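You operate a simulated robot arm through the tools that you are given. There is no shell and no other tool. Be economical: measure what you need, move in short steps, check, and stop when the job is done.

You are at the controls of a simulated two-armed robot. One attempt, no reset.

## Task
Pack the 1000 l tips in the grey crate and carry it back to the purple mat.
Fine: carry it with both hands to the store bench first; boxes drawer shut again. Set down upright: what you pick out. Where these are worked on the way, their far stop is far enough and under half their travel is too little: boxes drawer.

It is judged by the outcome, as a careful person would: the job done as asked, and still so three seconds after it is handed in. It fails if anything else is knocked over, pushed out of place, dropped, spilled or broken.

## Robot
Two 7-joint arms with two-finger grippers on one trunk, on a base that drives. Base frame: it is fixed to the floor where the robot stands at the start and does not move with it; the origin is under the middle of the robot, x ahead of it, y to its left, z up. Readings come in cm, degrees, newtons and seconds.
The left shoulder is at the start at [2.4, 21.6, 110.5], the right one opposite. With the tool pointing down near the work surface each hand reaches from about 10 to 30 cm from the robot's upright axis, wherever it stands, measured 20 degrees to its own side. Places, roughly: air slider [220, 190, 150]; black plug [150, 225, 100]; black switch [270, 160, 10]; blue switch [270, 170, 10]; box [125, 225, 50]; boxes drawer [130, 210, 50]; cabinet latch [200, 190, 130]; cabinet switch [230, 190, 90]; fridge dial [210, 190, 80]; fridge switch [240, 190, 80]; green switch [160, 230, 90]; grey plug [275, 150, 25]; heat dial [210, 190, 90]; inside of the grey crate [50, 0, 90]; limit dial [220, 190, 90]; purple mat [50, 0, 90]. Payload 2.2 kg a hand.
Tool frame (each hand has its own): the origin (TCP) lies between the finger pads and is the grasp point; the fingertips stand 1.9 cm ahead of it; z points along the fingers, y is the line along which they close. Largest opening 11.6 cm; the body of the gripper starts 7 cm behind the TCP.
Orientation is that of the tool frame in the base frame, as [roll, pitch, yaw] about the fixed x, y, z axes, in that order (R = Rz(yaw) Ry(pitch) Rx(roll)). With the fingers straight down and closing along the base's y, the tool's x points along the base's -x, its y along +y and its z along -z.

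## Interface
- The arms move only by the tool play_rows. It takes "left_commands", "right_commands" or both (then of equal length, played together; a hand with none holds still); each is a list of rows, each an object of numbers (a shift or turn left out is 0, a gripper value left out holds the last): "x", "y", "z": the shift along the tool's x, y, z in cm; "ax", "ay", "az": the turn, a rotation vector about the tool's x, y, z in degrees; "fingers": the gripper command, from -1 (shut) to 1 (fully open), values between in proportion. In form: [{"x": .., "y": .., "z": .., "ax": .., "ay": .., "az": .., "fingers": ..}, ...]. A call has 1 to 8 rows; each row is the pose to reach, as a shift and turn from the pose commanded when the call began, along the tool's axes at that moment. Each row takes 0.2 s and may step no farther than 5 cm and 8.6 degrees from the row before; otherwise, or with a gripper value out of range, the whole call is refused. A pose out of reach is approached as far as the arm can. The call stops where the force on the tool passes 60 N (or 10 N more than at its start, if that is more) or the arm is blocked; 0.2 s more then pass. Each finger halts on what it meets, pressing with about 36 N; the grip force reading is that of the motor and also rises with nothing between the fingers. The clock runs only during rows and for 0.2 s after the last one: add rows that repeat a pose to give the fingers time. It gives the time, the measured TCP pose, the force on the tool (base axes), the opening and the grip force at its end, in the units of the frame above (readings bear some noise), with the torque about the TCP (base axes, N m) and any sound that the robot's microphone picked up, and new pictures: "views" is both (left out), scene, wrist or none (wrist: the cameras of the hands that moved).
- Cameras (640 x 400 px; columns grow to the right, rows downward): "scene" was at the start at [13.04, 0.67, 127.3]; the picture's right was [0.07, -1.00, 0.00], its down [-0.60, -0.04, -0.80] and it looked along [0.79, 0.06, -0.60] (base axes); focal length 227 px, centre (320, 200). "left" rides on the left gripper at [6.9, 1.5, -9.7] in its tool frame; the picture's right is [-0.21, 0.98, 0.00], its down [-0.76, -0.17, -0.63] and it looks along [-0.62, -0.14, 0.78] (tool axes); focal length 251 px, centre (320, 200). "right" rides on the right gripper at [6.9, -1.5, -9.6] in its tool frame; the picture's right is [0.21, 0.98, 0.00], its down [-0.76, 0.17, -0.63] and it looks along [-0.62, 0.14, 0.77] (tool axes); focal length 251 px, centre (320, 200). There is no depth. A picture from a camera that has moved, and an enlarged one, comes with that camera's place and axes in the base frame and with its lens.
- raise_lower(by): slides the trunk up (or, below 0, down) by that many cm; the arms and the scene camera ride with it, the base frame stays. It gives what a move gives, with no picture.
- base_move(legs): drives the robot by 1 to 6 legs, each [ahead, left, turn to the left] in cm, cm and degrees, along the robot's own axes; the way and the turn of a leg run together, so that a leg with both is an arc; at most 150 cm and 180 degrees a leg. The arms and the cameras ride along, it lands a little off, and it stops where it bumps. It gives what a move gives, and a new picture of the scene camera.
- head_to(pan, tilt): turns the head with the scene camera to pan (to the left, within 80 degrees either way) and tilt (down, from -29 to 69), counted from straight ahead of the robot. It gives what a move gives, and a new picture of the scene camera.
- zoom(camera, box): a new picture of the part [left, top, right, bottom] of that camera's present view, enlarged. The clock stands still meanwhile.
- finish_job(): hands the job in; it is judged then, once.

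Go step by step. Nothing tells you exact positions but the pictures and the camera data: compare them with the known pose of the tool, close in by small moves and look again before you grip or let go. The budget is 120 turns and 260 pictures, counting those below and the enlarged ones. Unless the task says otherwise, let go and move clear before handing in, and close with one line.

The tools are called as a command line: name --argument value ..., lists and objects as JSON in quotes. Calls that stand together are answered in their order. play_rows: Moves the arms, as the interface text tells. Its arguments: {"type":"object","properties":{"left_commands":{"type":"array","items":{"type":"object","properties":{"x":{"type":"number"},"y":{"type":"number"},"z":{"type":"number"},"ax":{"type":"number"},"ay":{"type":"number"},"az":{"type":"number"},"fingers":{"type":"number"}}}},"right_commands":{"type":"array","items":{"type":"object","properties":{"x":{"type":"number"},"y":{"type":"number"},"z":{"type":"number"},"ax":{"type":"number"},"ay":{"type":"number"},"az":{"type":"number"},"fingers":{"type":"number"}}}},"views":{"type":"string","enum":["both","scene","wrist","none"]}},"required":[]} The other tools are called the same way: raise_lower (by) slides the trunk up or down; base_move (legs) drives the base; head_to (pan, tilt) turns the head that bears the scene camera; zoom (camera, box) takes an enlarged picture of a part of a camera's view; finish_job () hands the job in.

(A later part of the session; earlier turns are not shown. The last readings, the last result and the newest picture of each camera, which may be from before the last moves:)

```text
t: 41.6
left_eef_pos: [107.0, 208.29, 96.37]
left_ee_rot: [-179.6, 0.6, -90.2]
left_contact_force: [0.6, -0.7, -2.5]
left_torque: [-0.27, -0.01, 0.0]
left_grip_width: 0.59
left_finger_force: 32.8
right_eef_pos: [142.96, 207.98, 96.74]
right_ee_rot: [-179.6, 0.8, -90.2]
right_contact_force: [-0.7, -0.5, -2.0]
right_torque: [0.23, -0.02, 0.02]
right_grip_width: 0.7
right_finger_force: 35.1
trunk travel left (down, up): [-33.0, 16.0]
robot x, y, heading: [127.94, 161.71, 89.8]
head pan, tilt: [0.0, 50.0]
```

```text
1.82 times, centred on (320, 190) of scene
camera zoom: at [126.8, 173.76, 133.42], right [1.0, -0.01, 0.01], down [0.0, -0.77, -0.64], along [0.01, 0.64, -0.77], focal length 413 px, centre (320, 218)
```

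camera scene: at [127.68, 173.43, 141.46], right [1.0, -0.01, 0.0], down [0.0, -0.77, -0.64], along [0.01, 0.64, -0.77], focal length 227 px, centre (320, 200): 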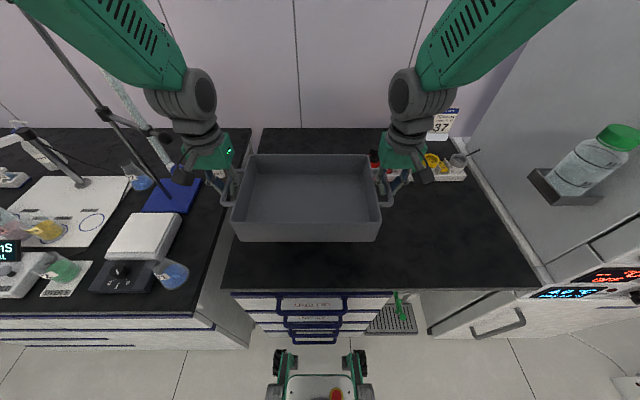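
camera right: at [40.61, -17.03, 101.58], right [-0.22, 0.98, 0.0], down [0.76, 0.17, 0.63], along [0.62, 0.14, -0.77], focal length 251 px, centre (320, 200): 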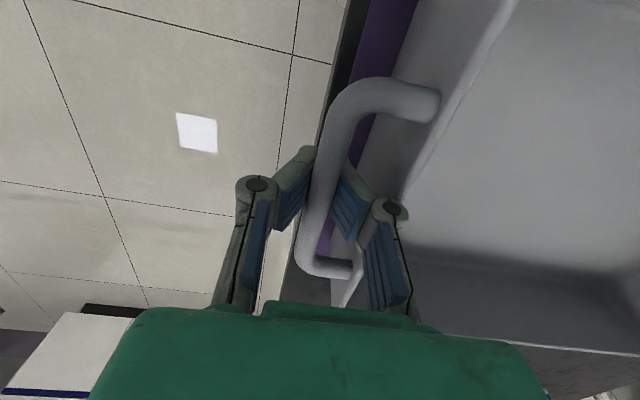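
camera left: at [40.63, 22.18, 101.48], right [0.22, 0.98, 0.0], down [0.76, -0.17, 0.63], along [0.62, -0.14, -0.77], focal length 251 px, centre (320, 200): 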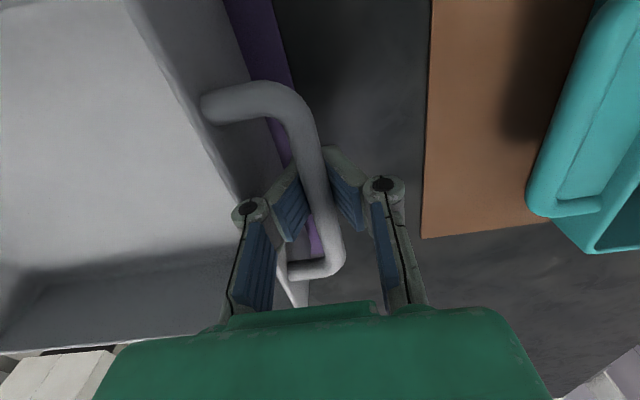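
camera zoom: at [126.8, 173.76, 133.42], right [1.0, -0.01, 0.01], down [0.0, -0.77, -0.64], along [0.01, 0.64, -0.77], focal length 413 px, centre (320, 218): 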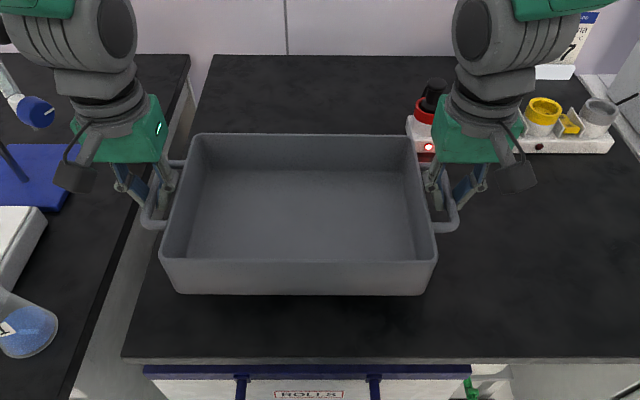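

raise_lower --by -2.5

raise_lower --by -0.6

zoom --camera "scene" --box '[160, 80, 480, 300]'

```text
t: 42.3
left_eef_pos: [106.38, 208.34, 93.87]
left_ee_rot: [-179.3, 0.7, -90.2]
left_contact_force: [0.2, 0.2, -1.4]
left_torque: [-0.19, -0.02, -0.02]
left_grip_width: 0.61
left_finger_force: 32.7
right_eef_pos: [142.37, 208.08, 94.46]
right_ee_rot: [-179.3, 0.8, -90.1]
right_contact_force: [-0.2, 0.7, -1.7]
right_torque: [0.21, -0.02, -0.03]
right_grip_width: 0.66
right_finger_force: 34.0
trunk travel left (down, up): [-30.5, 18.5]
robot x, y, heading: [127.97, 161.93, 89.4]
head pan, tilt: [0.0, 50.0]
```

```text
t: 42.8
left_eef_pos: [108.57, 208.41, 93.55]
left_ee_rot: [179.7, 0.6, -90.4]
left_contact_force: [0.3, -1.4, -2.6]
left_torque: [0.16, 0.02, -0.15]
left_grip_width: 0.63
left_finger_force: 32.1
right_eef_pos: [144.54, 207.88, 93.44]
right_ee_rot: [179.7, 0.7, -90.4]
right_contact_force: [-0.1, 0.5, -1.7]
right_torque: [-0.16, 0.06, -0.24]
right_grip_width: 0.7
right_finger_force: 34.8
trunk travel left (down, up): [-29.9, 19.1]
robot x, y, heading: [128.25, 161.58, 89.7]
head pan, tilt: [0.0, 50.0]
```

```text
1.82 times, centred on (320, 190) of scene
camera zoom: at [129.72, 173.75, 130.31], right [1.0, -0.01, -0.01], down [-0.01, -0.77, -0.64], along [0.0, 0.64, -0.77], focal length 413 px, centre (320, 218)
```

zoom: 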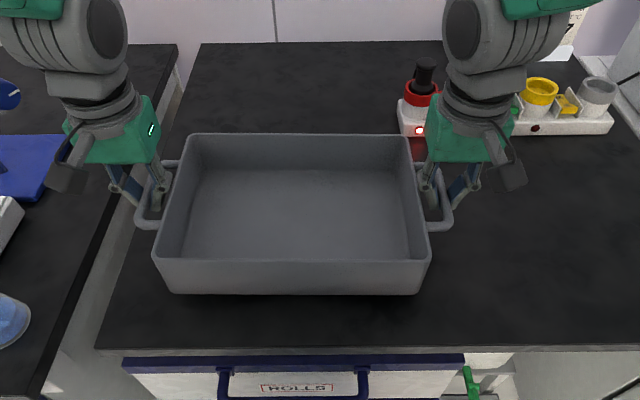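

The trunk sways slightly from side to side; I wait for it to settle before touching down.

play_rows --right_commands '[{"x": 0}, {"x": 0}, {"x": 0}, {"x": 0}, {"x": 0}, {"x": 0}, {"x": 0}, {"x": 0}]' --views "none"

play_rows --right_commands '[{"x": 0}, {"x": 0}, {"x": 0}]' --views "none"

play_rows --right_commands '[{"x": 0}, {"x": 0}]' --views "none"

```text
t: 44.6
left_eef_pos: [107.92, 208.35, 93.57]
left_ee_rot: [-179.9, 0.6, -90.2]
left_contact_force: [2.2, -0.9, -1.3]
left_torque: [0.09, 0.02, -0.04]
left_grip_width: 0.6
left_finger_force: 28.4
right_eef_pos: [143.94, 208.15, 93.6]
right_ee_rot: [-180.0, 0.7, -90.2]
right_contact_force: [-2.1, 0.3, -1.1]
right_torque: [-0.09, 0.03, -0.23]
right_grip_width: 0.64
right_finger_force: 34.5
trunk travel left (down, up): [-29.9, 19.1]
robot x, y, heading: [128.14, 161.57, 90.0]
head pan, tilt: [0.0, 50.0]
```

```text
t: 45.4
left_eef_pos: [108.12, 208.33, 93.57]
left_ee_rot: [179.8, 0.5, -90.4]
left_contact_force: [2.7, 0.4, -1.2]
left_torque: [0.04, 0.07, -0.03]
left_grip_width: 0.62
left_finger_force: 28.7
right_eef_pos: [144.28, 207.97, 93.48]
right_ee_rot: [179.8, 0.7, -90.3]
right_contact_force: [-1.8, 0.2, -1.3]
right_torque: [-0.03, 0.07, -0.14]
right_grip_width: 0.65
right_finger_force: 34.5
trunk travel left (down, up): [-29.9, 19.1]
robot x, y, heading: [128.28, 161.87, 89.5]
head pan, tilt: [0.0, 50.0]
```

```text
t: 46.0
left_eef_pos: [107.87, 208.36, 93.44]
left_ee_rot: [180.0, 0.7, -90.3]
left_contact_force: [3.3, -0.4, -1.5]
left_torque: [-0.07, 0.02, -0.01]
left_grip_width: 0.6
left_finger_force: 28.3
right_eef_pos: [143.84, 207.93, 93.58]
right_ee_rot: [180.0, 0.8, -90.2]
right_contact_force: [-2.3, -0.4, -1.1]
right_torque: [0.07, 0.04, 0.02]
right_grip_width: 0.63
right_finger_force: 34.7
trunk travel left (down, up): [-29.9, 19.1]
robot x, y, heading: [128.26, 161.71, 89.7]
head pan, tilt: [0.0, 50.0]
```

raise_lower --by -0.6

raise_lower --by -0.5

raise_lower --by -0.5

```text
t: 46.6
left_eef_pos: [107.39, 208.29, 92.78]
left_ee_rot: [-179.7, 0.6, -90.3]
left_contact_force: [1.8, -0.9, -1.1]
left_torque: [-0.05, -0.02, 0.01]
left_grip_width: 0.58
left_finger_force: 28.8
right_eef_pos: [143.27, 208.05, 93.04]
right_ee_rot: [-179.7, 0.8, -90.2]
right_contact_force: [-2.6, 0.3, -0.8]
right_torque: [0.06, 0.01, -0.09]
right_grip_width: 0.65
right_finger_force: 34.6
trunk travel left (down, up): [-29.3, 19.7]
robot x, y, heading: [127.96, 161.63, 90.0]
head pan, tilt: [0.0, 50.0]
```

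```text
t: 47.1
left_eef_pos: [107.98, 208.37, 92.42]
left_ee_rot: [179.9, 0.7, -90.3]
left_contact_force: [2.7, -0.1, -1.7]
left_torque: [0.07, 0.05, -0.03]
left_grip_width: 0.59
left_finger_force: 28.2
right_eef_pos: [143.95, 208.02, 92.41]
right_ee_rot: [179.9, 0.6, -90.3]
right_contact_force: [-1.9, -0.1, -2.1]
right_torque: [-0.05, 0.0, -0.09]
right_grip_width: 0.66
right_finger_force: 34.3
trunk travel left (down, up): [-28.8, 20.2]
robot x, y, heading: [128.21, 161.57, 89.6]
head pan, tilt: [0.0, 50.0]
```

```text
t: 47.6
left_eef_pos: [107.53, 208.32, 91.78]
left_ee_rot: [-179.8, 0.5, -90.3]
left_contact_force: [3.2, -0.7, -1.9]
left_torque: [-0.08, 0.03, -0.01]
left_grip_width: 0.01
left_finger_force: 28.5
right_eef_pos: [143.53, 208.08, 91.99]
right_ee_rot: [-179.9, 0.9, -90.2]
right_contact_force: [-3.8, 1.0, -2.0]
right_torque: [0.03, 0.02, -0.18]
right_grip_width: 0.63
right_finger_force: 33.4
trunk travel left (down, up): [-28.3, 20.7]
robot x, y, heading: [127.9, 161.42, 89.8]
head pan, tilt: [0.0, 50.0]
```

zoom --camera "scene" --box '[160, 80, 480, 300]'

zoom --camera "left" --box '[160, 50, 480, 250]'

```text
1.82 times, centred on (320, 190) of scene
camera zoom: at [128.06, 173.76, 128.72], right [1.0, -0.01, 0.0], down [0.0, -0.77, -0.64], along [0.01, 0.64, -0.77], focal length 413 px, centre (320, 218)
```

zoom: 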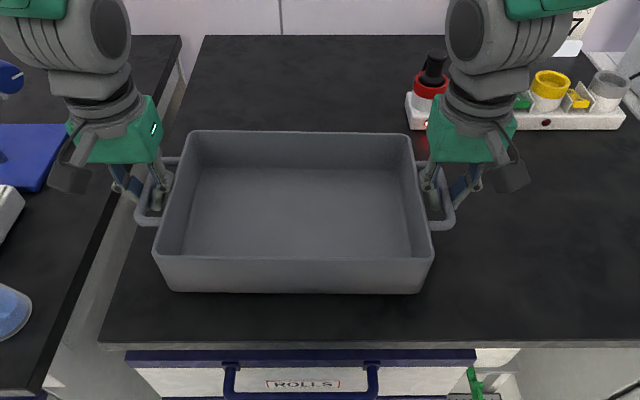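

```text
2.00 times, centred on (320, 150) of left
camera zoom: at [105.87, 201.35, 101.26], right [-0.98, 0.22, 0.0], down [0.17, 0.75, 0.64], along [0.14, 0.62, -0.77], focal length 503 px, centre (320, 300)
```

zoom: 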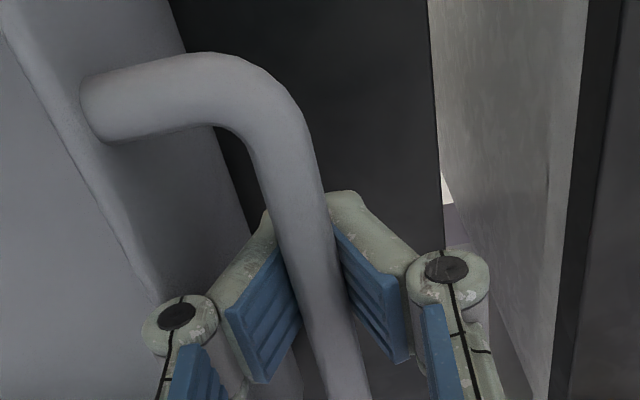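

raise_lower --by -0.5

raise_lower --by -0.5

zoom --camera "scene" --box '[160, 80, 480, 300]'

zoom --camera "right" --box '[160, 50, 480, 250]'

```text
t: 48.2
left_eef_pos: [107.72, 208.45, 91.39]
left_ee_rot: [-179.9, 0.5, -90.3]
left_contact_force: [3.2, -0.6, -1.8]
left_torque: [0.0, 0.02, -0.05]
left_grip_width: 0.61
left_finger_force: 28.7
right_eef_pos: [143.77, 207.98, 91.54]
right_ee_rot: [-179.9, 0.7, -90.3]
right_contact_force: [-2.2, 0.6, -1.4]
right_torque: [0.0, -0.02, -0.1]
right_grip_width: 0.59
right_finger_force: 30.4
trunk travel left (down, up): [-27.8, 21.2]
robot x, y, heading: [128.15, 161.84, 89.5]
head pan, tilt: [0.0, 50.0]
```

```text
t: 48.7
left_eef_pos: [107.72, 208.28, 90.79]
left_ee_rot: [-179.9, 0.6, -90.3]
left_contact_force: [0.2, 1.0, 0.1]
left_torque: [-0.02, 0.01, 0.02]
left_grip_width: 0.01
left_finger_force: 28.7
right_eef_pos: [143.72, 208.04, 91.03]
right_ee_rot: [-179.9, 0.8, -90.3]
right_contact_force: [-0.5, 0.3, -1.3]
right_torque: [-0.04, -0.02, 0.03]
right_grip_width: 0.6
right_finger_force: 28.8
trunk travel left (down, up): [-27.3, 21.7]
robot x, y, heading: [128.14, 161.25, 89.6]
head pan, tilt: [0.0, 50.0]
```

```text
1.82 times, centred on (320, 190) of scene
camera zoom: at [128.24, 173.71, 127.73], right [1.0, -0.01, 0.0], down [-0.01, -0.77, -0.64], along [0.01, 0.64, -0.77], focal length 413 px, centre (320, 218)
```

zoom: 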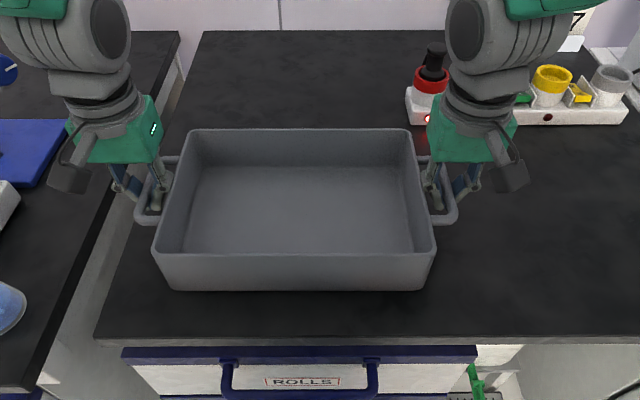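

```text
2.00 times, centred on (320, 150) of right
camera zoom: at [145.04, 201.01, 100.66], right [-0.98, -0.21, -0.01], down [-0.16, 0.75, 0.64], along [-0.13, 0.63, -0.77], focal length 503 px, centre (320, 300)
```

zoom: 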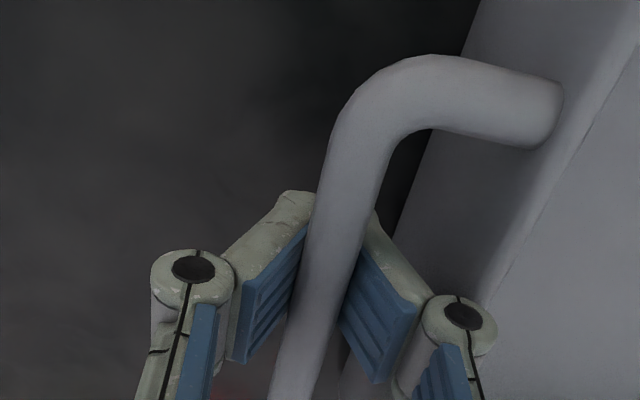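

raise_lower --by -0.8

raise_lower --by -0.8

zoom --camera "scene" --box '[160, 80, 480, 300]'

zoom --camera "right" --box '[160, 50, 480, 250]'

```text
t: 49.3
left_eef_pos: [107.43, 208.25, 90.04]
left_ee_rot: [-179.9, 0.7, -90.2]
left_contact_force: [-15.9, 1.7, 5.0]
left_torque: [-0.07, -0.51, 0.03]
left_grip_width: 0.0
left_finger_force: 28.8
right_eef_pos: [143.66, 208.08, 90.58]
right_ee_rot: [-179.8, 1.2, -90.4]
right_contact_force: [15.5, -0.1, 31.7]
right_torque: [-0.02, 1.25, 0.02]
right_grip_width: 0.01
right_finger_force: 28.3
trunk travel left (down, up): [-26.5, 22.5]
robot x, y, heading: [128.27, 161.68, 89.7]
head pan, tilt: [0.0, 50.0]
```

```text
t: 49.9
left_eef_pos: [107.51, 208.21, 89.22]
left_ee_rot: [-180.0, 0.6, -90.3]
left_contact_force: [-26.9, -1.7, 9.2]
left_torque: [0.06, -0.92, -0.06]
left_grip_width: 0.0
left_finger_force: 28.3
right_eef_pos: [143.92, 207.87, 89.27]
right_ee_rot: [-179.6, 0.5, -90.3]
right_contact_force: [29.4, -2.9, 1.2]
right_torque: [0.07, 0.68, 0.09]
right_grip_width: 0.0
right_finger_force: 28.3
trunk travel left (down, up): [-25.7, 23.3]
robot x, y, heading: [128.2, 161.89, 89.6]
head pan, tilt: [0.0, 50.0]
```

```text
1.82 times, centred on (320, 190) of scene
camera zoom: at [128.31, 173.46, 126.13], right [1.0, -0.01, 0.0], down [-0.01, -0.77, -0.64], along [0.0, 0.64, -0.77], focal length 413 px, centre (320, 218)
```

zoom: 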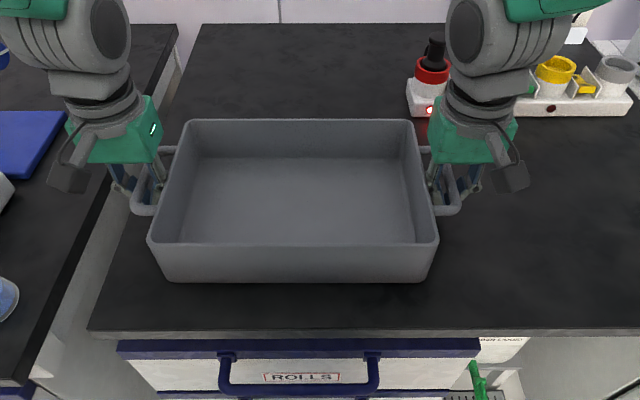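

```text
2.00 times, centred on (320, 150) of right
camera zoom: at [145.22, 200.83, 98.92], right [-0.98, -0.21, -0.01], down [-0.17, 0.75, 0.64], along [-0.13, 0.62, -0.77], focal length 503 px, centre (320, 300)
```

zoom: 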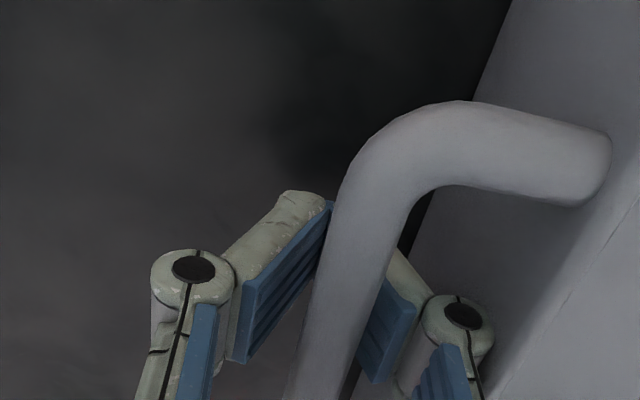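

The crate now stands on the bench (hands went lower than the bars). I rise slightly, open the fingers moderately, and withdraw upward.

raise_lower --by 1.2

play_rows --right_commands '[{"y": -0.1, "fingers": -0.7}, {"y": -0.3, "fingers": -0.52}, {"y": -0.3}, {"y": -0.3}]' --left_commands '[{"y": 0.1, "fingers": -0.7}, {"y": 0.3, "fingers": -0.52}, {"y": 0.3}, {"y": 0.3}]' --views "wrist"

```text
t: 50.5
left_eef_pos: [107.51, 208.21, 90.43]
left_ee_rot: [180.0, 0.5, -90.2]
left_contact_force: [-28.4, 0.4, -1.7]
left_torque: [0.01, -0.68, 0.02]
left_grip_width: 0.0
left_finger_force: 28.7
right_eef_pos: [143.9, 208.02, 90.49]
right_ee_rot: [-179.7, 0.8, -90.5]
right_contact_force: [29.6, 0.9, -1.3]
right_torque: [0.02, 0.63, 0.0]
right_grip_width: 0.0
right_finger_force: 28.5
trunk travel left (down, up): [-26.9, 22.1]
robot x, y, heading: [128.22, 161.79, 89.5]
head pan, tilt: [0.0, 50.0]
```

```text
t: 51.5
left_eef_pos: [107.12, 208.43, 90.62]
left_ee_rot: [179.9, 0.6, -90.0]
left_contact_force: [-37.6, -0.4, -1.9]
left_torque: [0.0, -0.79, -0.03]
left_grip_width: 1.33
left_finger_force: 0.1
right_eef_pos: [144.17, 208.18, 90.62]
right_ee_rot: [-179.7, 0.8, -90.5]
right_contact_force: [38.0, -0.6, -2.2]
right_torque: [-0.01, 0.77, -0.01]
right_grip_width: 1.33
right_finger_force: 0.0
trunk travel left (down, up): [-26.9, 22.1]
robot x, y, heading: [127.98, 161.71, 89.5]
head pan, tilt: [0.0, 50.0]
camera right: at [145.57, 201.1, 100.24], right [-0.98, -0.21, -0.01], down [-0.16, 0.75, 0.64], along [-0.13, 0.63, -0.77], focal length 251 px, centre (320, 200)
camera left: at [105.53, 201.36, 99.99], right [-0.98, 0.22, 0.0], down [0.17, 0.75, 0.64], along [0.14, 0.63, -0.77], focal length 251 px, centre (320, 200)
```

right: 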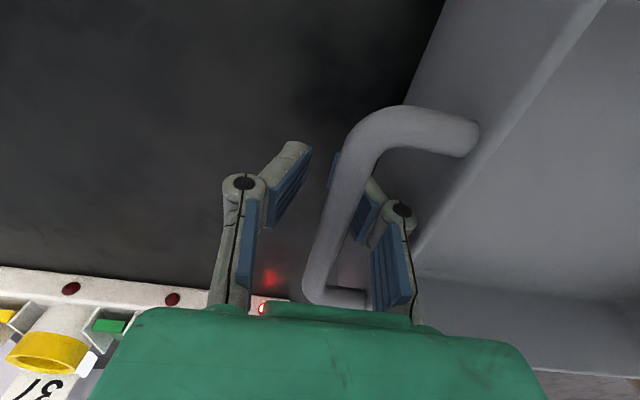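
left: 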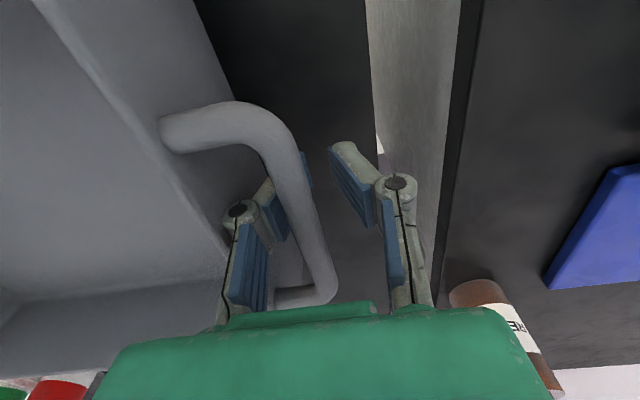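

Inner knuckles seem to press the crate walls. I raise slightly to free them and check.

play_rows --right_commands '[{"z": -0.5}, {"z": -1.0}, {"z": -1.0}]' --left_commands '[{"z": -0.5}, {"z": -1.0}, {"z": -1.0}]' --views "wrist"

```text
t: 52.3
left_eef_pos: [107.06, 208.36, 91.43]
left_ee_rot: [179.9, 0.6, -90.1]
left_contact_force: [-37.7, 0.6, -1.9]
left_torque: [0.01, -0.8, 0.03]
left_grip_width: 1.33
left_finger_force: 0.1
right_eef_pos: [144.2, 208.01, 91.57]
right_ee_rot: [-179.6, 0.8, -90.5]
right_contact_force: [38.1, 0.3, -1.6]
right_torque: [0.0, 0.8, 0.01]
right_grip_width: 1.31
right_finger_force: 0.1
trunk travel left (down, up): [-26.9, 22.1]
robot x, y, heading: [128.04, 161.83, 89.6]
head pan, tilt: [0.0, 50.0]
camera right: at [145.58, 201.1, 101.2], right [-0.98, -0.21, -0.01], down [-0.16, 0.75, 0.64], along [-0.13, 0.63, -0.77], focal length 251 px, centre (320, 200)
camera left: at [105.55, 201.39, 100.93], right [-0.98, 0.22, 0.0], down [0.17, 0.75, 0.64], along [0.14, 0.63, -0.77], focal length 251 px, centre (320, 200)
```

right: 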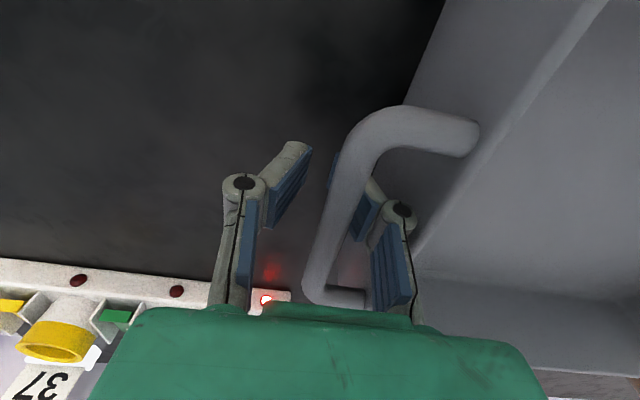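
left: 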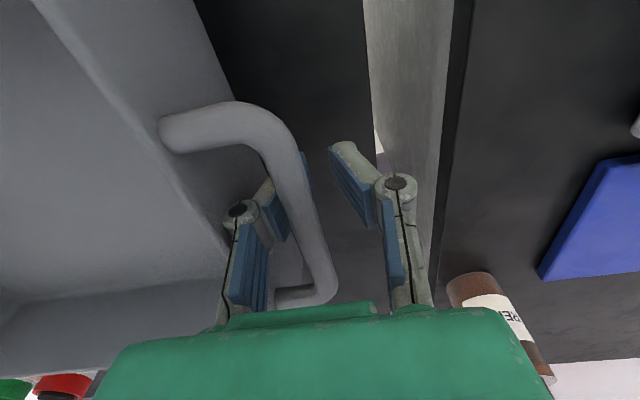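

The crate rose with the hands (fingers wedged), so I go back down and instead shift outward with the fingers narrower to relieve the push.

play_rows --right_commands '[{"z": 0.5, "fingers": -0.8}, {"z": 1.0}, {"z": 1.5}, {"z": 1.5, "y": -0.3}, {"z": 1.5, "y": -0.6}, {"z": 1.5, "y": -0.6}]' --left_commands '[{"z": 0.5, "fingers": -0.8}, {"z": 1.0}, {"z": 1.5}, {"z": 1.5, "y": 0.3}, {"z": 1.5, "y": 0.6}, {"z": 1.5, "y": 0.6}]' --views "wrist"

```text
t: 53.7
left_eef_pos: [106.83, 208.32, 90.11]
left_ee_rot: [-179.7, 0.6, -90.3]
left_contact_force: [-0.4, -0.1, -1.0]
left_torque: [0.02, -0.01, -0.01]
left_grip_width: 1.17
left_finger_force: 0.1
right_eef_pos: [144.52, 207.97, 90.24]
right_ee_rot: [-179.9, 0.8, -90.2]
right_contact_force: [-1.2, 0.2, 0.0]
right_torque: [0.01, 0.0, 0.0]
right_grip_width: 1.21
right_finger_force: 0.3
trunk travel left (down, up): [-26.9, 22.1]
robot x, y, heading: [128.1, 161.76, 89.7]
head pan, tilt: [0.0, 50.0]
camera right: at [145.86, 201.01, 99.79], right [-0.98, -0.21, 0.0], down [-0.16, 0.75, 0.64], along [-0.13, 0.63, -0.77], focal length 251 px, centre (320, 200)
camera left: at [105.2, 201.36, 99.48], right [-0.98, 0.22, 0.0], down [0.17, 0.75, 0.64], along [0.14, 0.63, -0.77], focal length 251 px, centre (320, 200)
```

right: 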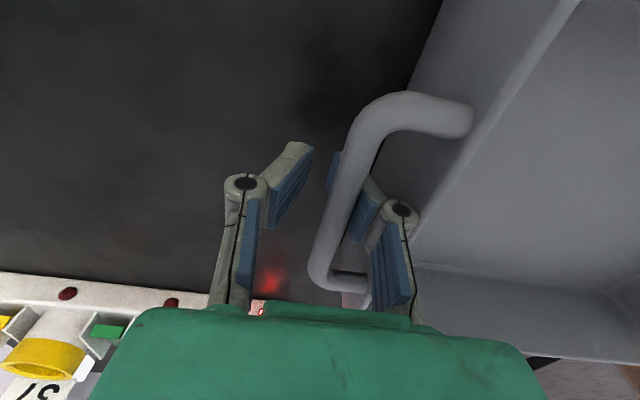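
left: 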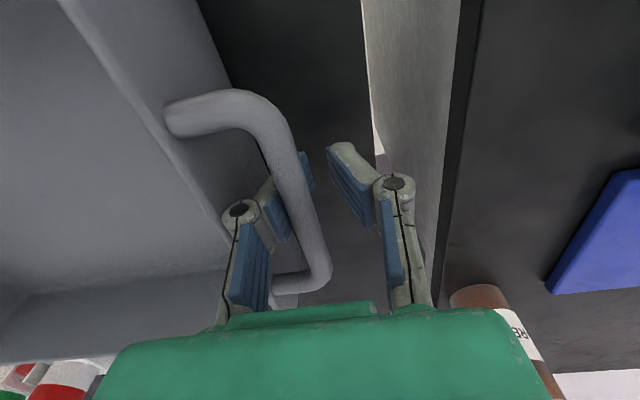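

Forces are now zero. From this relaxed position I try opening gently.

play_rows --right_commands '[{"fingers": -0.7}, {"fingers": -0.6}, {"fingers": -0.52}, {"fingers": -0.52}]' --left_commands '[{"fingers": -0.7}, {"fingers": -0.6}, {"fingers": -0.52}, {"fingers": -0.52}]' --views "none"

zoom --camera "left" --box '[200, 80, 440, 300]'

zoom --camera "scene" --box '[200, 120, 280, 200]'

```text
t: 54.7
left_eef_pos: [106.74, 208.35, 90.03]
left_ee_rot: [-179.8, 0.7, -90.3]
left_contact_force: [-8.2, -0.5, -0.9]
left_torque: [0.03, -0.17, 0.0]
left_grip_width: 2.45
left_finger_force: 0.1
right_eef_pos: [144.6, 208.07, 90.19]
right_ee_rot: [-179.9, 0.8, -90.2]
right_contact_force: [8.8, 0.4, -0.2]
right_torque: [0.0, 0.21, 0.0]
right_grip_width: 2.45
right_finger_force: 0.1
trunk travel left (down, up): [-26.9, 22.1]
robot x, y, heading: [127.96, 162.23, 89.7]
head pan, tilt: [0.0, 50.0]
```

```text
1.82 times, centred on (320, 190) of left
camera zoom: at [105.12, 201.34, 99.47], right [-0.98, 0.22, 0.0], down [0.17, 0.75, 0.64], along [0.14, 0.63, -0.77], focal length 457 px, centre (320, 218)
```

zoom: 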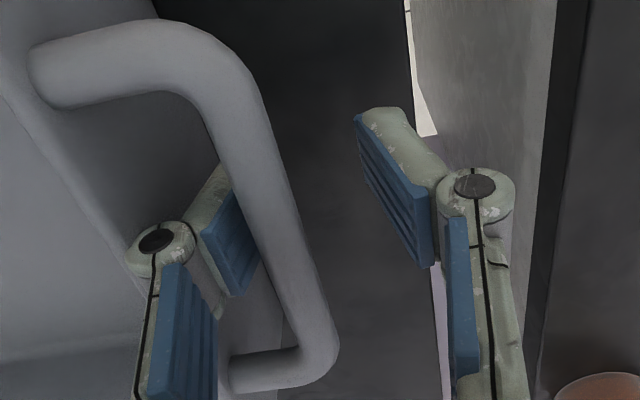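

```text
5.00 times, centred on (240, 160) of scene
camera zoom: at [128.25, 173.7, 127.33], right [1.0, -0.01, 0.0], down [-0.01, -0.77, -0.64], along [0.01, 0.64, -0.77], focal length 1137 px, centre (720, 400)
```

zoom: 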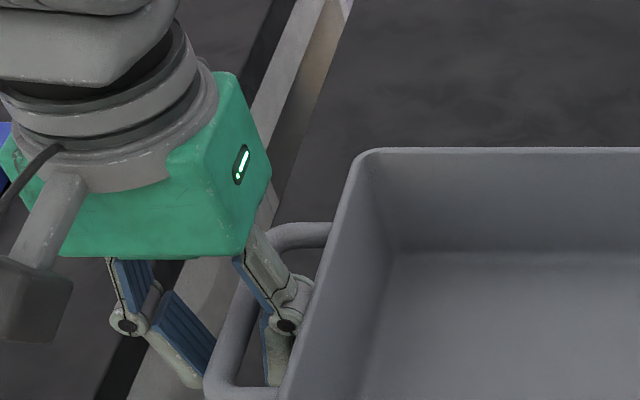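

The fingers are at 2.45 cm with little force. I ease the command so nothing presses, then raise slowly and check that the crate stays.

play_rows --right_commands '[{"fingers": -0.58}, {"fingers": -0.58}, {"z": -0.5}, {"z": -1.0}, {"z": -1.0}]' --left_commands '[{"fingers": -0.58}, {"fingers": -0.58}, {"z": -0.5}, {"z": -1.0}, {"z": -1.0}]' --views "none"

zoom --camera "left" --box '[200, 80, 440, 300]'

zoom --camera "right" --box '[200, 80, 440, 300]'

```text
t: 55.9
left_eef_pos: [106.75, 208.21, 91.15]
left_ee_rot: [-179.9, 0.6, -90.3]
left_contact_force: [-4.6, -0.5, -1.6]
left_torque: [-0.02, -0.03, -0.04]
left_grip_width: 2.26
left_finger_force: 0.2
right_eef_pos: [144.57, 208.05, 91.14]
right_ee_rot: [-179.9, 0.7, -90.2]
right_contact_force: [4.2, 0.9, -2.0]
right_torque: [0.0, 0.03, 0.04]
right_grip_width: 2.26
right_finger_force: 0.2
trunk travel left (down, up): [-26.9, 22.1]
robot x, y, heading: [128.13, 161.81, 89.2]
head pan, tilt: [0.0, 50.0]
```

```text
1.82 times, centred on (320, 190) of left
camera zoom: at [105.14, 201.32, 100.5], right [-0.98, 0.22, 0.0], down [0.17, 0.75, 0.64], along [0.14, 0.62, -0.77], focal length 457 px, centre (320, 218)
```

zoom: 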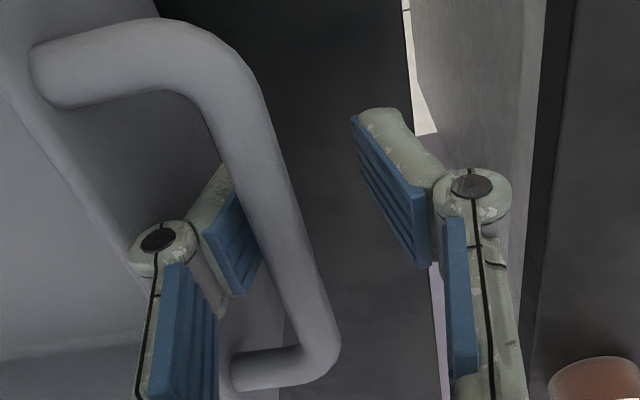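

```text
1.82 times, centred on (320, 190) of right
camera zoom: at [145.91, 201.03, 100.75], right [-0.98, -0.21, 0.0], down [-0.16, 0.75, 0.64], along [-0.13, 0.63, -0.77], focal length 457 px, centre (320, 218)
```

zoom: 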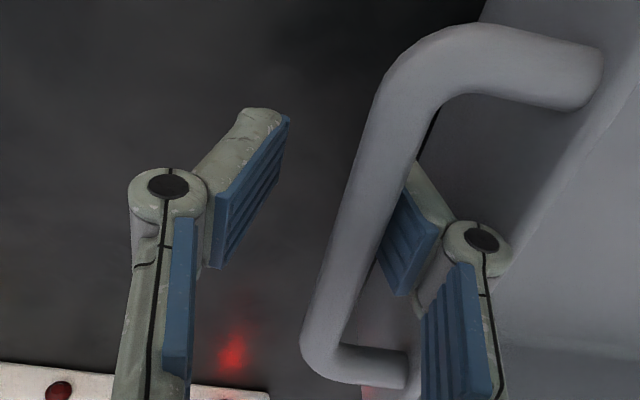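

The distal pad still hooks under the bar. I lower the crate back, recentre each hand to about 0.5 cm outside the bar (as worked on the mat), open, then raise.

play_rows --right_commands '[{"z": 0.7}, {"z": 1.1}, {"z": 1.1, "y": 0.3, "fingers": -0.52}, {"z": 1.1, "y": 0.3}, {"z": 0.5, "y": 0.3}, {"z": -0.3, "y": 0.3}, {"z": -0.3, "y": 0.3}]' --left_commands '[{"z": 0.7}, {"z": 1.1}, {"z": 1.1, "y": -0.4, "fingers": -0.52}, {"z": 1.1, "y": -0.4}, {"z": 0.5, "y": -0.4}, {"z": -0.3, "y": -0.4}, {"z": -0.3, "y": -0.4}]' --views "wrist"

```text
t: 57.5
left_eef_pos: [107.07, 208.41, 91.23]
left_ee_rot: [180.0, 0.5, -90.2]
left_contact_force: [-30.4, 0.4, -2.4]
left_torque: [-0.02, -0.62, -0.01]
left_grip_width: 1.59
left_finger_force: 0.1
right_eef_pos: [144.49, 208.03, 91.29]
right_ee_rot: [-179.8, 0.7, -90.4]
right_contact_force: [30.9, -0.5, -2.0]
right_torque: [-0.02, 0.6, -0.02]
right_grip_width: 1.64
right_finger_force: 0.1
trunk travel left (down, up): [-26.9, 22.1]
robot x, y, heading: [128.63, 161.8, 89.8]
head pan, tilt: [0.0, 50.0]
camera right: at [145.75, 201.02, 101.0], right [-0.98, -0.21, -0.01], down [-0.16, 0.75, 0.64], along [-0.13, 0.63, -0.77], focal length 251 px, centre (320, 200)
camera left: at [105.49, 201.38, 100.74], right [-0.98, 0.22, 0.0], down [0.17, 0.75, 0.64], along [0.14, 0.62, -0.77], focal length 251 px, centre (320, 200)
```

right: 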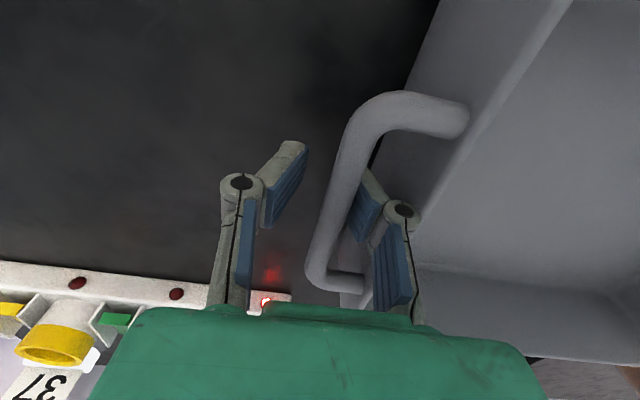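
left: 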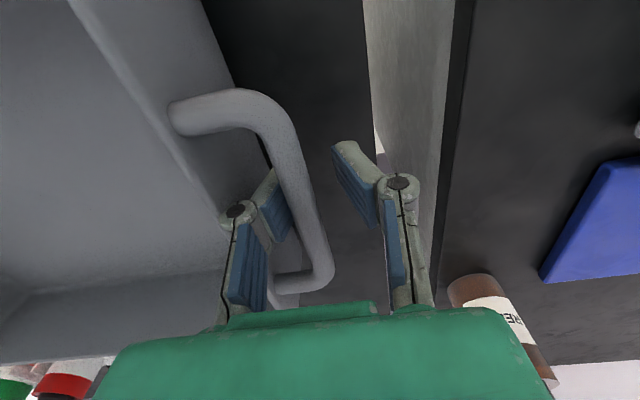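

Lifting clamps the crate by wall friction, so I'll set it down again, relax, and tilt each wrist outward about the bar to unhook the inner fingers.

play_rows --right_commands '[{"z": 0.6}, {"z": 1.2, "fingers": -0.8}, {"z": 1.2, "y": -0.3}, {"z": 1.2, "y": -0.3, "ax": -8}, {"z": 1.2, "y": 0.0, "ax": -16}, {"z": 1.2, "y": 0.3, "ax": -24}, {"z": 1.2, "y": 0.3, "ax": -24}]' --left_commands '[{"z": 0.6}, {"z": 1.2, "fingers": -0.8}, {"z": 1.2, "y": 0.5}, {"z": 1.2, "y": 0.5, "ax": 8}, {"z": 1.2, "y": 0.2, "ax": 16}, {"z": 1.2, "y": -0.1, "ax": 24}, {"z": 1.2, "y": -0.1, "ax": 24}]' --views "both"

```text
t: 59.1
left_eef_pos: [107.29, 208.28, 90.14]
left_ee_rot: [-155.9, 0.7, -90.4]
left_contact_force: [12.1, 0.5, -1.2]
left_torque: [0.04, 0.26, 0.05]
left_grip_width: 1.66
left_finger_force: 3.5
right_eef_pos: [143.92, 207.97, 90.2]
right_ee_rot: [156.1, 0.7, -90.3]
right_contact_force: [-11.4, -0.4, -1.2]
right_torque: [-0.02, -0.24, 0.0]
right_grip_width: 1.69
right_finger_force: 3.9
trunk travel left (down, up): [-26.9, 22.1]
robot x, y, heading: [127.93, 161.96, 89.4]
head pan, tilt: [0.0, 50.0]
camera scene: at [128.25, 173.72, 127.33], right [1.0, -0.01, 0.0], down [-0.01, -0.77, -0.64], along [0.01, 0.64, -0.77], focal length 227 px, centre (320, 200)
camera right: at [149.19, 200.98, 98.41], right [-0.89, -0.22, 0.39], down [0.11, 0.75, 0.66], along [-0.44, 0.63, -0.64], focal length 251 px, centre (320, 200)
camera left: at [101.89, 201.34, 98.08], right [-0.89, 0.22, -0.4], down [-0.1, 0.75, 0.65], along [0.45, 0.62, -0.64], focal length 251 px, centre (320, 200)
```

scene: 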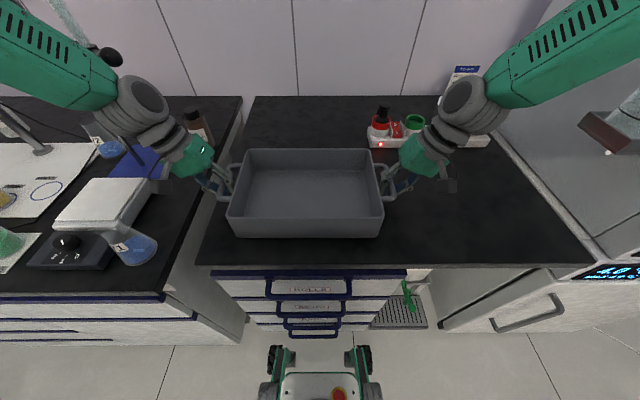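
right: 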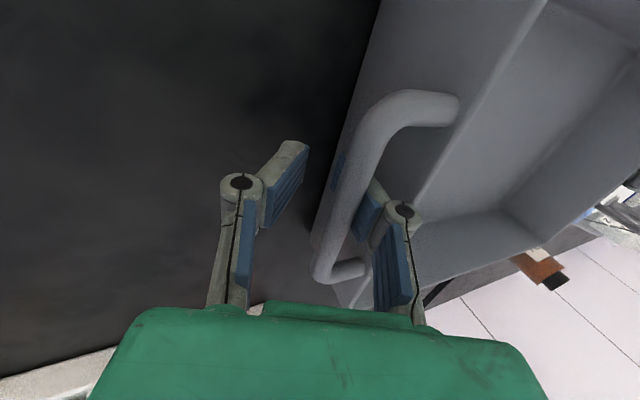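
left: 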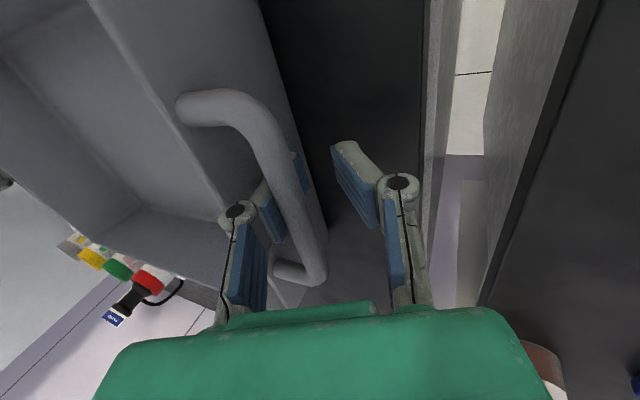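

play_rows --right_commands '[{"y": 0.3, "z": 0.1}, {"y": 0.65, "z": 0.25}, {"y": 0.65, "z": 0.25, "fingers": -0.65}, {"y": 0.65, "z": 0.25}]' --left_commands '[{"y": -0.3, "z": 0.1}, {"y": -0.65, "z": 0.25}, {"y": -0.65, "z": 0.25, "fingers": -0.65}, {"y": -0.65, "z": 0.25}]' --views "wrist"

```text
t: 60.1
left_eef_pos: [107.9, 208.34, 89.92]
left_ee_rot: [-155.9, 0.7, -90.3]
left_contact_force: [-1.7, -0.3, 0.7]
left_torque: [0.0, -0.03, -0.01]
left_grip_width: 1.92
left_finger_force: 0.2
right_eef_pos: [143.34, 207.98, 90.23]
right_ee_rot: [156.1, 0.8, -90.4]
right_contact_force: [2.1, 0.9, 0.3]
right_torque: [0.05, 0.05, 0.0]
right_grip_width: 1.96
right_finger_force: 0.1
trunk travel left (down, up): [-26.9, 22.1]
robot x, y, heading: [128.25, 161.57, 89.6]
head pan, tilt: [0.0, 50.0]
camera right: at [148.49, 201.06, 98.46], right [-0.89, -0.22, 0.39], down [0.11, 0.75, 0.66], along [-0.43, 0.63, -0.64], focal length 251 px, centre (320, 200)
camera left: at [102.57, 201.38, 98.07], right [-0.89, 0.22, -0.4], down [-0.1, 0.75, 0.65], along [0.44, 0.62, -0.64], focal length 251 px, centre (320, 200)
```

right: 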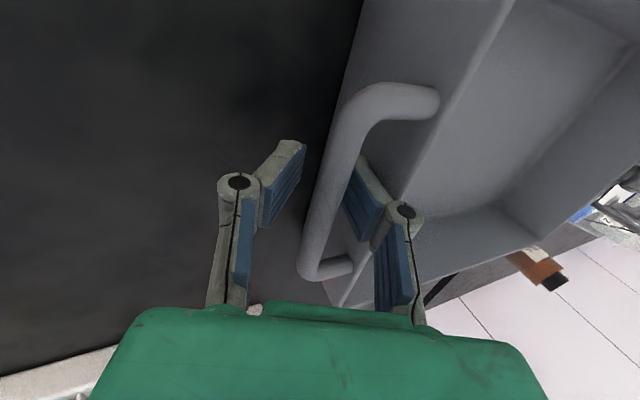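
left: 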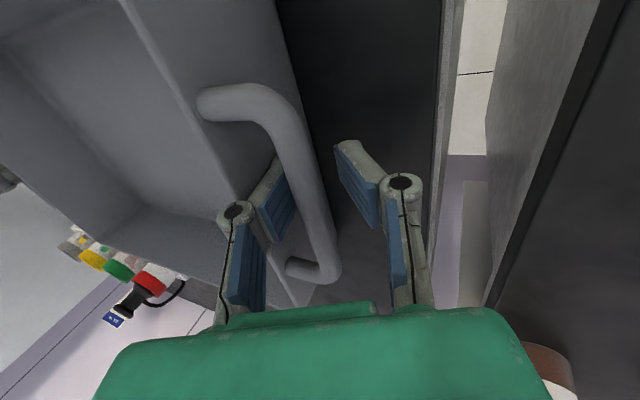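

Unhooked: bars now sit between the pads with almost no force. A little more inward and then withdraw along the tilted tool axes.

play_rows --right_commands '[{"y": 0.2, "z": 0.1}, {"y": 0.25, "z": 0, "fingers": -0.6}, {"y": 0.25, "z": -0.8}, {"y": 0.25, "z": -1.6}, {"y": 0.25, "z": -1.6}]' --left_commands '[{"y": -0.2, "z": 0.1}, {"y": -0.25, "z": 0, "fingers": -0.6}, {"y": -0.25, "z": -0.8}, {"y": -0.25, "z": -1.6}, {"y": -0.25, "z": -1.6}]' --views "wrist"

```text
t: 61.3
left_eef_pos: [107.52, 208.35, 91.61]
left_ee_rot: [-155.9, 0.6, -90.3]
left_contact_force: [-0.2, 0.7, -0.4]
left_torque: [-0.01, -0.02, 0.01]
left_grip_width: 2.33
left_finger_force: 0.1
right_eef_pos: [143.7, 207.94, 91.89]
right_ee_rot: [156.0, 0.6, -90.3]
right_contact_force: [0.3, -0.1, -0.1]
right_torque: [0.01, 0.02, -0.01]
right_grip_width: 2.31
right_finger_force: 0.0
trunk travel left (down, up): [-26.9, 22.1]
robot x, y, heading: [128.3, 161.35, 89.7]
head pan, tilt: [0.0, 50.0]
camera right: at [148.87, 200.95, 100.05], right [-0.89, -0.22, 0.39], down [0.11, 0.75, 0.66], along [-0.44, 0.63, -0.65], focal length 251 px, centre (320, 200)
camera left: at [102.13, 201.39, 99.61], right [-0.89, 0.22, -0.4], down [-0.1, 0.75, 0.65], along [0.44, 0.62, -0.65], focal length 251 px, centre (320, 200)
```

right: 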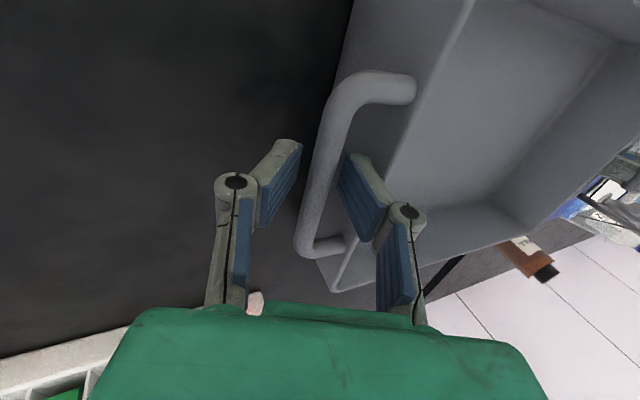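
left: 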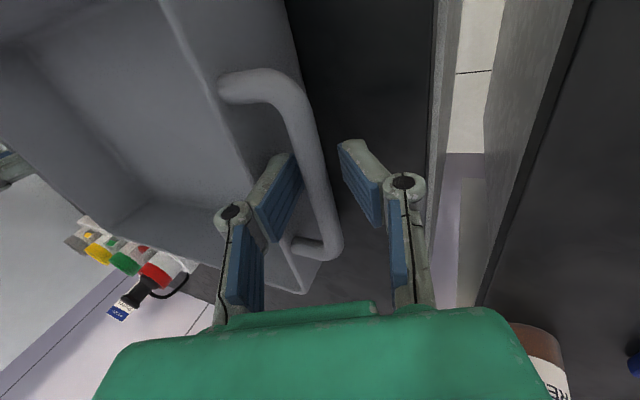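

Free. I withdraw fully along the tool axes, then straighten.

play_rows --right_commands '[{"z": -2}, {"z": -5}, {"z": -9}, {"z": -12}, {"z": -12, "ax": 8}, {"z": -12, "ax": 16}, {"z": -12, "ax": 24}]' --left_commands '[{"z": -2}, {"z": -5}, {"z": -9}, {"z": -12}, {"z": -12, "ax": -8}, {"z": -12, "ax": -16}, {"z": -12, "ax": -24}]' --views "scene"

```text
t: 62.2
left_eef_pos: [103.33, 207.03, 101.98]
left_ee_rot: [-155.5, 0.2, -91.2]
left_contact_force: [-5.8, -25.2, 13.1]
left_torque: [3.73, 0.03, 1.61]
left_grip_width: 2.3
left_finger_force: 0.1
right_eef_pos: [147.72, 207.23, 102.26]
right_ee_rot: [156.1, 1.0, -90.2]
right_contact_force: [-0.5, 0.1, 0.9]
right_torque: [0.0, 0.02, -0.01]
right_grip_width: 2.31
right_finger_force: 0.0
trunk travel left (down, up): [-26.9, 22.1]
robot x, y, heading: [128.03, 161.25, 89.5]
head pan, tilt: [0.0, 50.0]
stopped in row 4 (left hand): the force on the tool passed its limit at 81 N (the readings are from after the stop); the commanded pose is now the measured one
camera scene: at [128.02, 172.67, 127.51], right [1.0, -0.01, 0.0], down [0.0, -0.76, -0.65], along [0.01, 0.65, -0.76], focal length 227 px, centre (320, 200)
```

scene: 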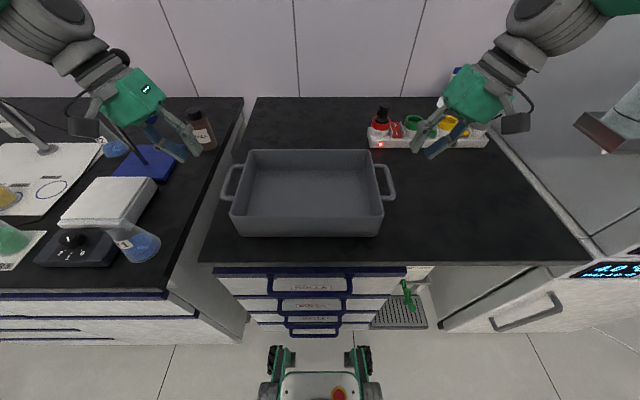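

The left hand touched something, likely the stand's rod behind it. I look closely before moving on.

zoom --camera "scene" --box '[20, 20, 240, 240]'

zoom --camera "left" --box '[0, 0, 640, 400]'

head_to --pan 25 --tilt 30

```text
1.82 times, centred on (130, 130) of scene
camera zoom: at [128.02, 172.67, 127.51], right [1.0, -0.01, 0.0], down [0.0, -0.76, -0.65], along [0.01, 0.65, -0.76], focal length 413 px, centre (666, 327)
```

zoom: 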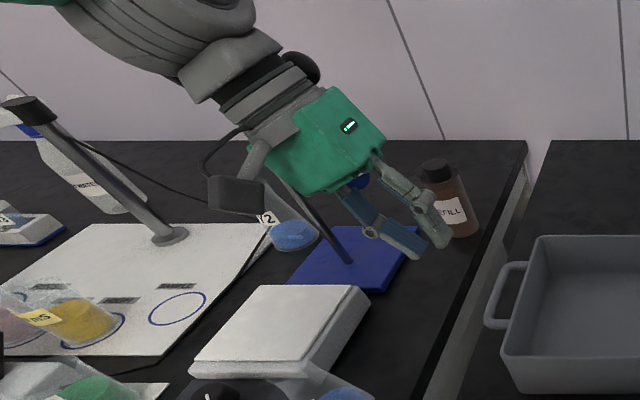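

```text
1.00 times, centred on (320, 200) of left (not enlarged: the box is as wide or as high as the picture)
camera zoom: at [97.81, 200.18, 109.86], right [-0.88, 0.23, -0.4], down [-0.1, 0.76, 0.65], along [0.46, 0.61, -0.65], focal length 251 px, centre (320, 200)
```

zoom: 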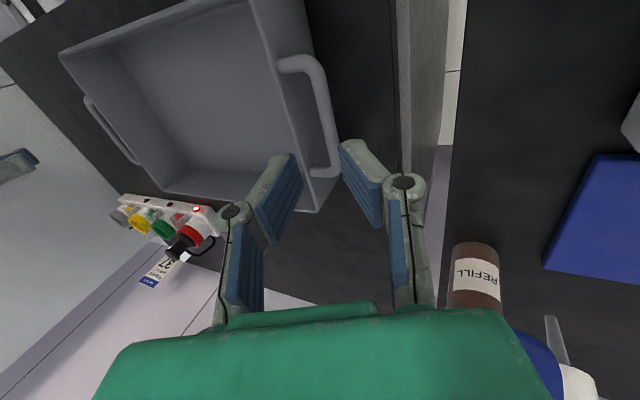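

```text
t: 63.1
left_eef_pos: [103.48, 206.89, 101.71]
left_ee_rot: [-155.7, 0.2, -91.2]
left_contact_force: [-5.6, -32.4, 14.1]
left_torque: [4.67, 0.09, 2.0]
left_grip_width: 2.32
left_finger_force: 0.1
right_eef_pos: [147.83, 207.14, 102.17]
right_ee_rot: [156.2, 1.0, -90.3]
right_contact_force: [-0.2, 0.7, 0.8]
right_torque: [-0.01, -0.01, 0.0]
right_grip_width: 2.29
right_finger_force: 0.1
trunk travel left (down, up): [-26.9, 22.1]
robot x, y, heading: [128.02, 161.24, 89.6]
head pan, tilt: [25.0, 30.0]
camera scene: at [124.2, 173.15, 130.37], right [0.91, 0.41, 0.0], down [0.21, -0.45, -0.87], along [-0.36, 0.79, -0.5], focal length 227 px, centre (320, 200)
```

scene: 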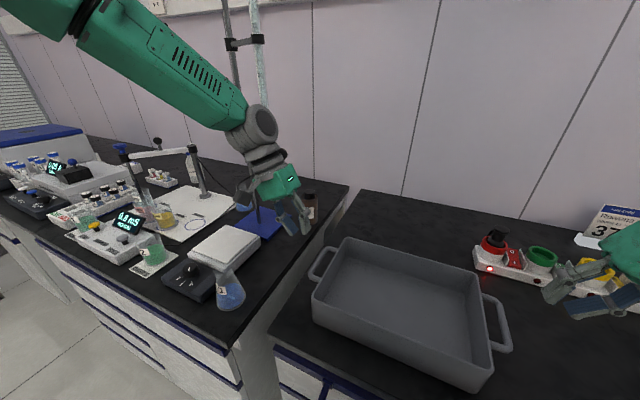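

The back of the left hand leans on the burette stand. I pull it straight back toward the robot.

play_rows --left_commands '[{"x": 1}, {"x": 3}, {"x": 6}, {"x": 6}]' --views "scene"

zoom --camera "scene" --box '[180, 0, 380, 260]'

```text
t: 64.1
left_eef_pos: [103.4, 201.63, 101.25]
left_ee_rot: [-155.7, -0.1, -91.2]
left_contact_force: [-1.2, -0.4, 0.4]
left_torque: [0.02, 0.02, -0.01]
left_grip_width: 2.33
left_finger_force: 0.1
right_eef_pos: [147.96, 207.78, 101.93]
right_ee_rot: [156.2, 0.6, -90.2]
right_contact_force: [0.0, 0.5, -0.8]
right_torque: [0.02, -0.02, -0.02]
right_grip_width: 2.31
right_finger_force: 0.0
trunk travel left (down, up): [-26.9, 22.1]
robot x, y, heading: [127.67, 161.84, 89.7]
head pan, tilt: [25.0, 30.0]
camera scene: at [124.24, 174.2, 130.26], right [0.91, 0.42, 0.0], down [0.21, -0.46, -0.86], along [-0.36, 0.79, -0.5], focal length 227 px, centre (320, 200)
```

scene: 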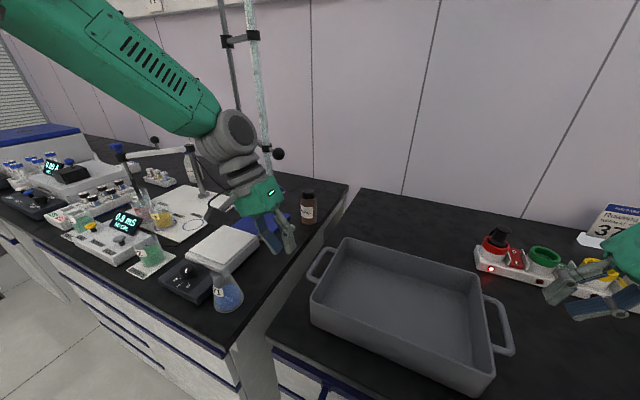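

```text
1.54 times, centred on (280, 130) of scene
camera zoom: at [124.24, 174.2, 130.26], right [0.91, 0.42, 0.0], down [0.21, -0.46, -0.86], along [-0.36, 0.79, -0.5], focal length 350 px, centre (382, 308)
```

zoom: 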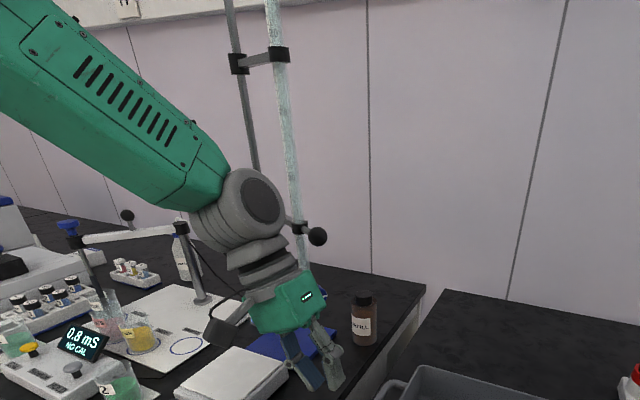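

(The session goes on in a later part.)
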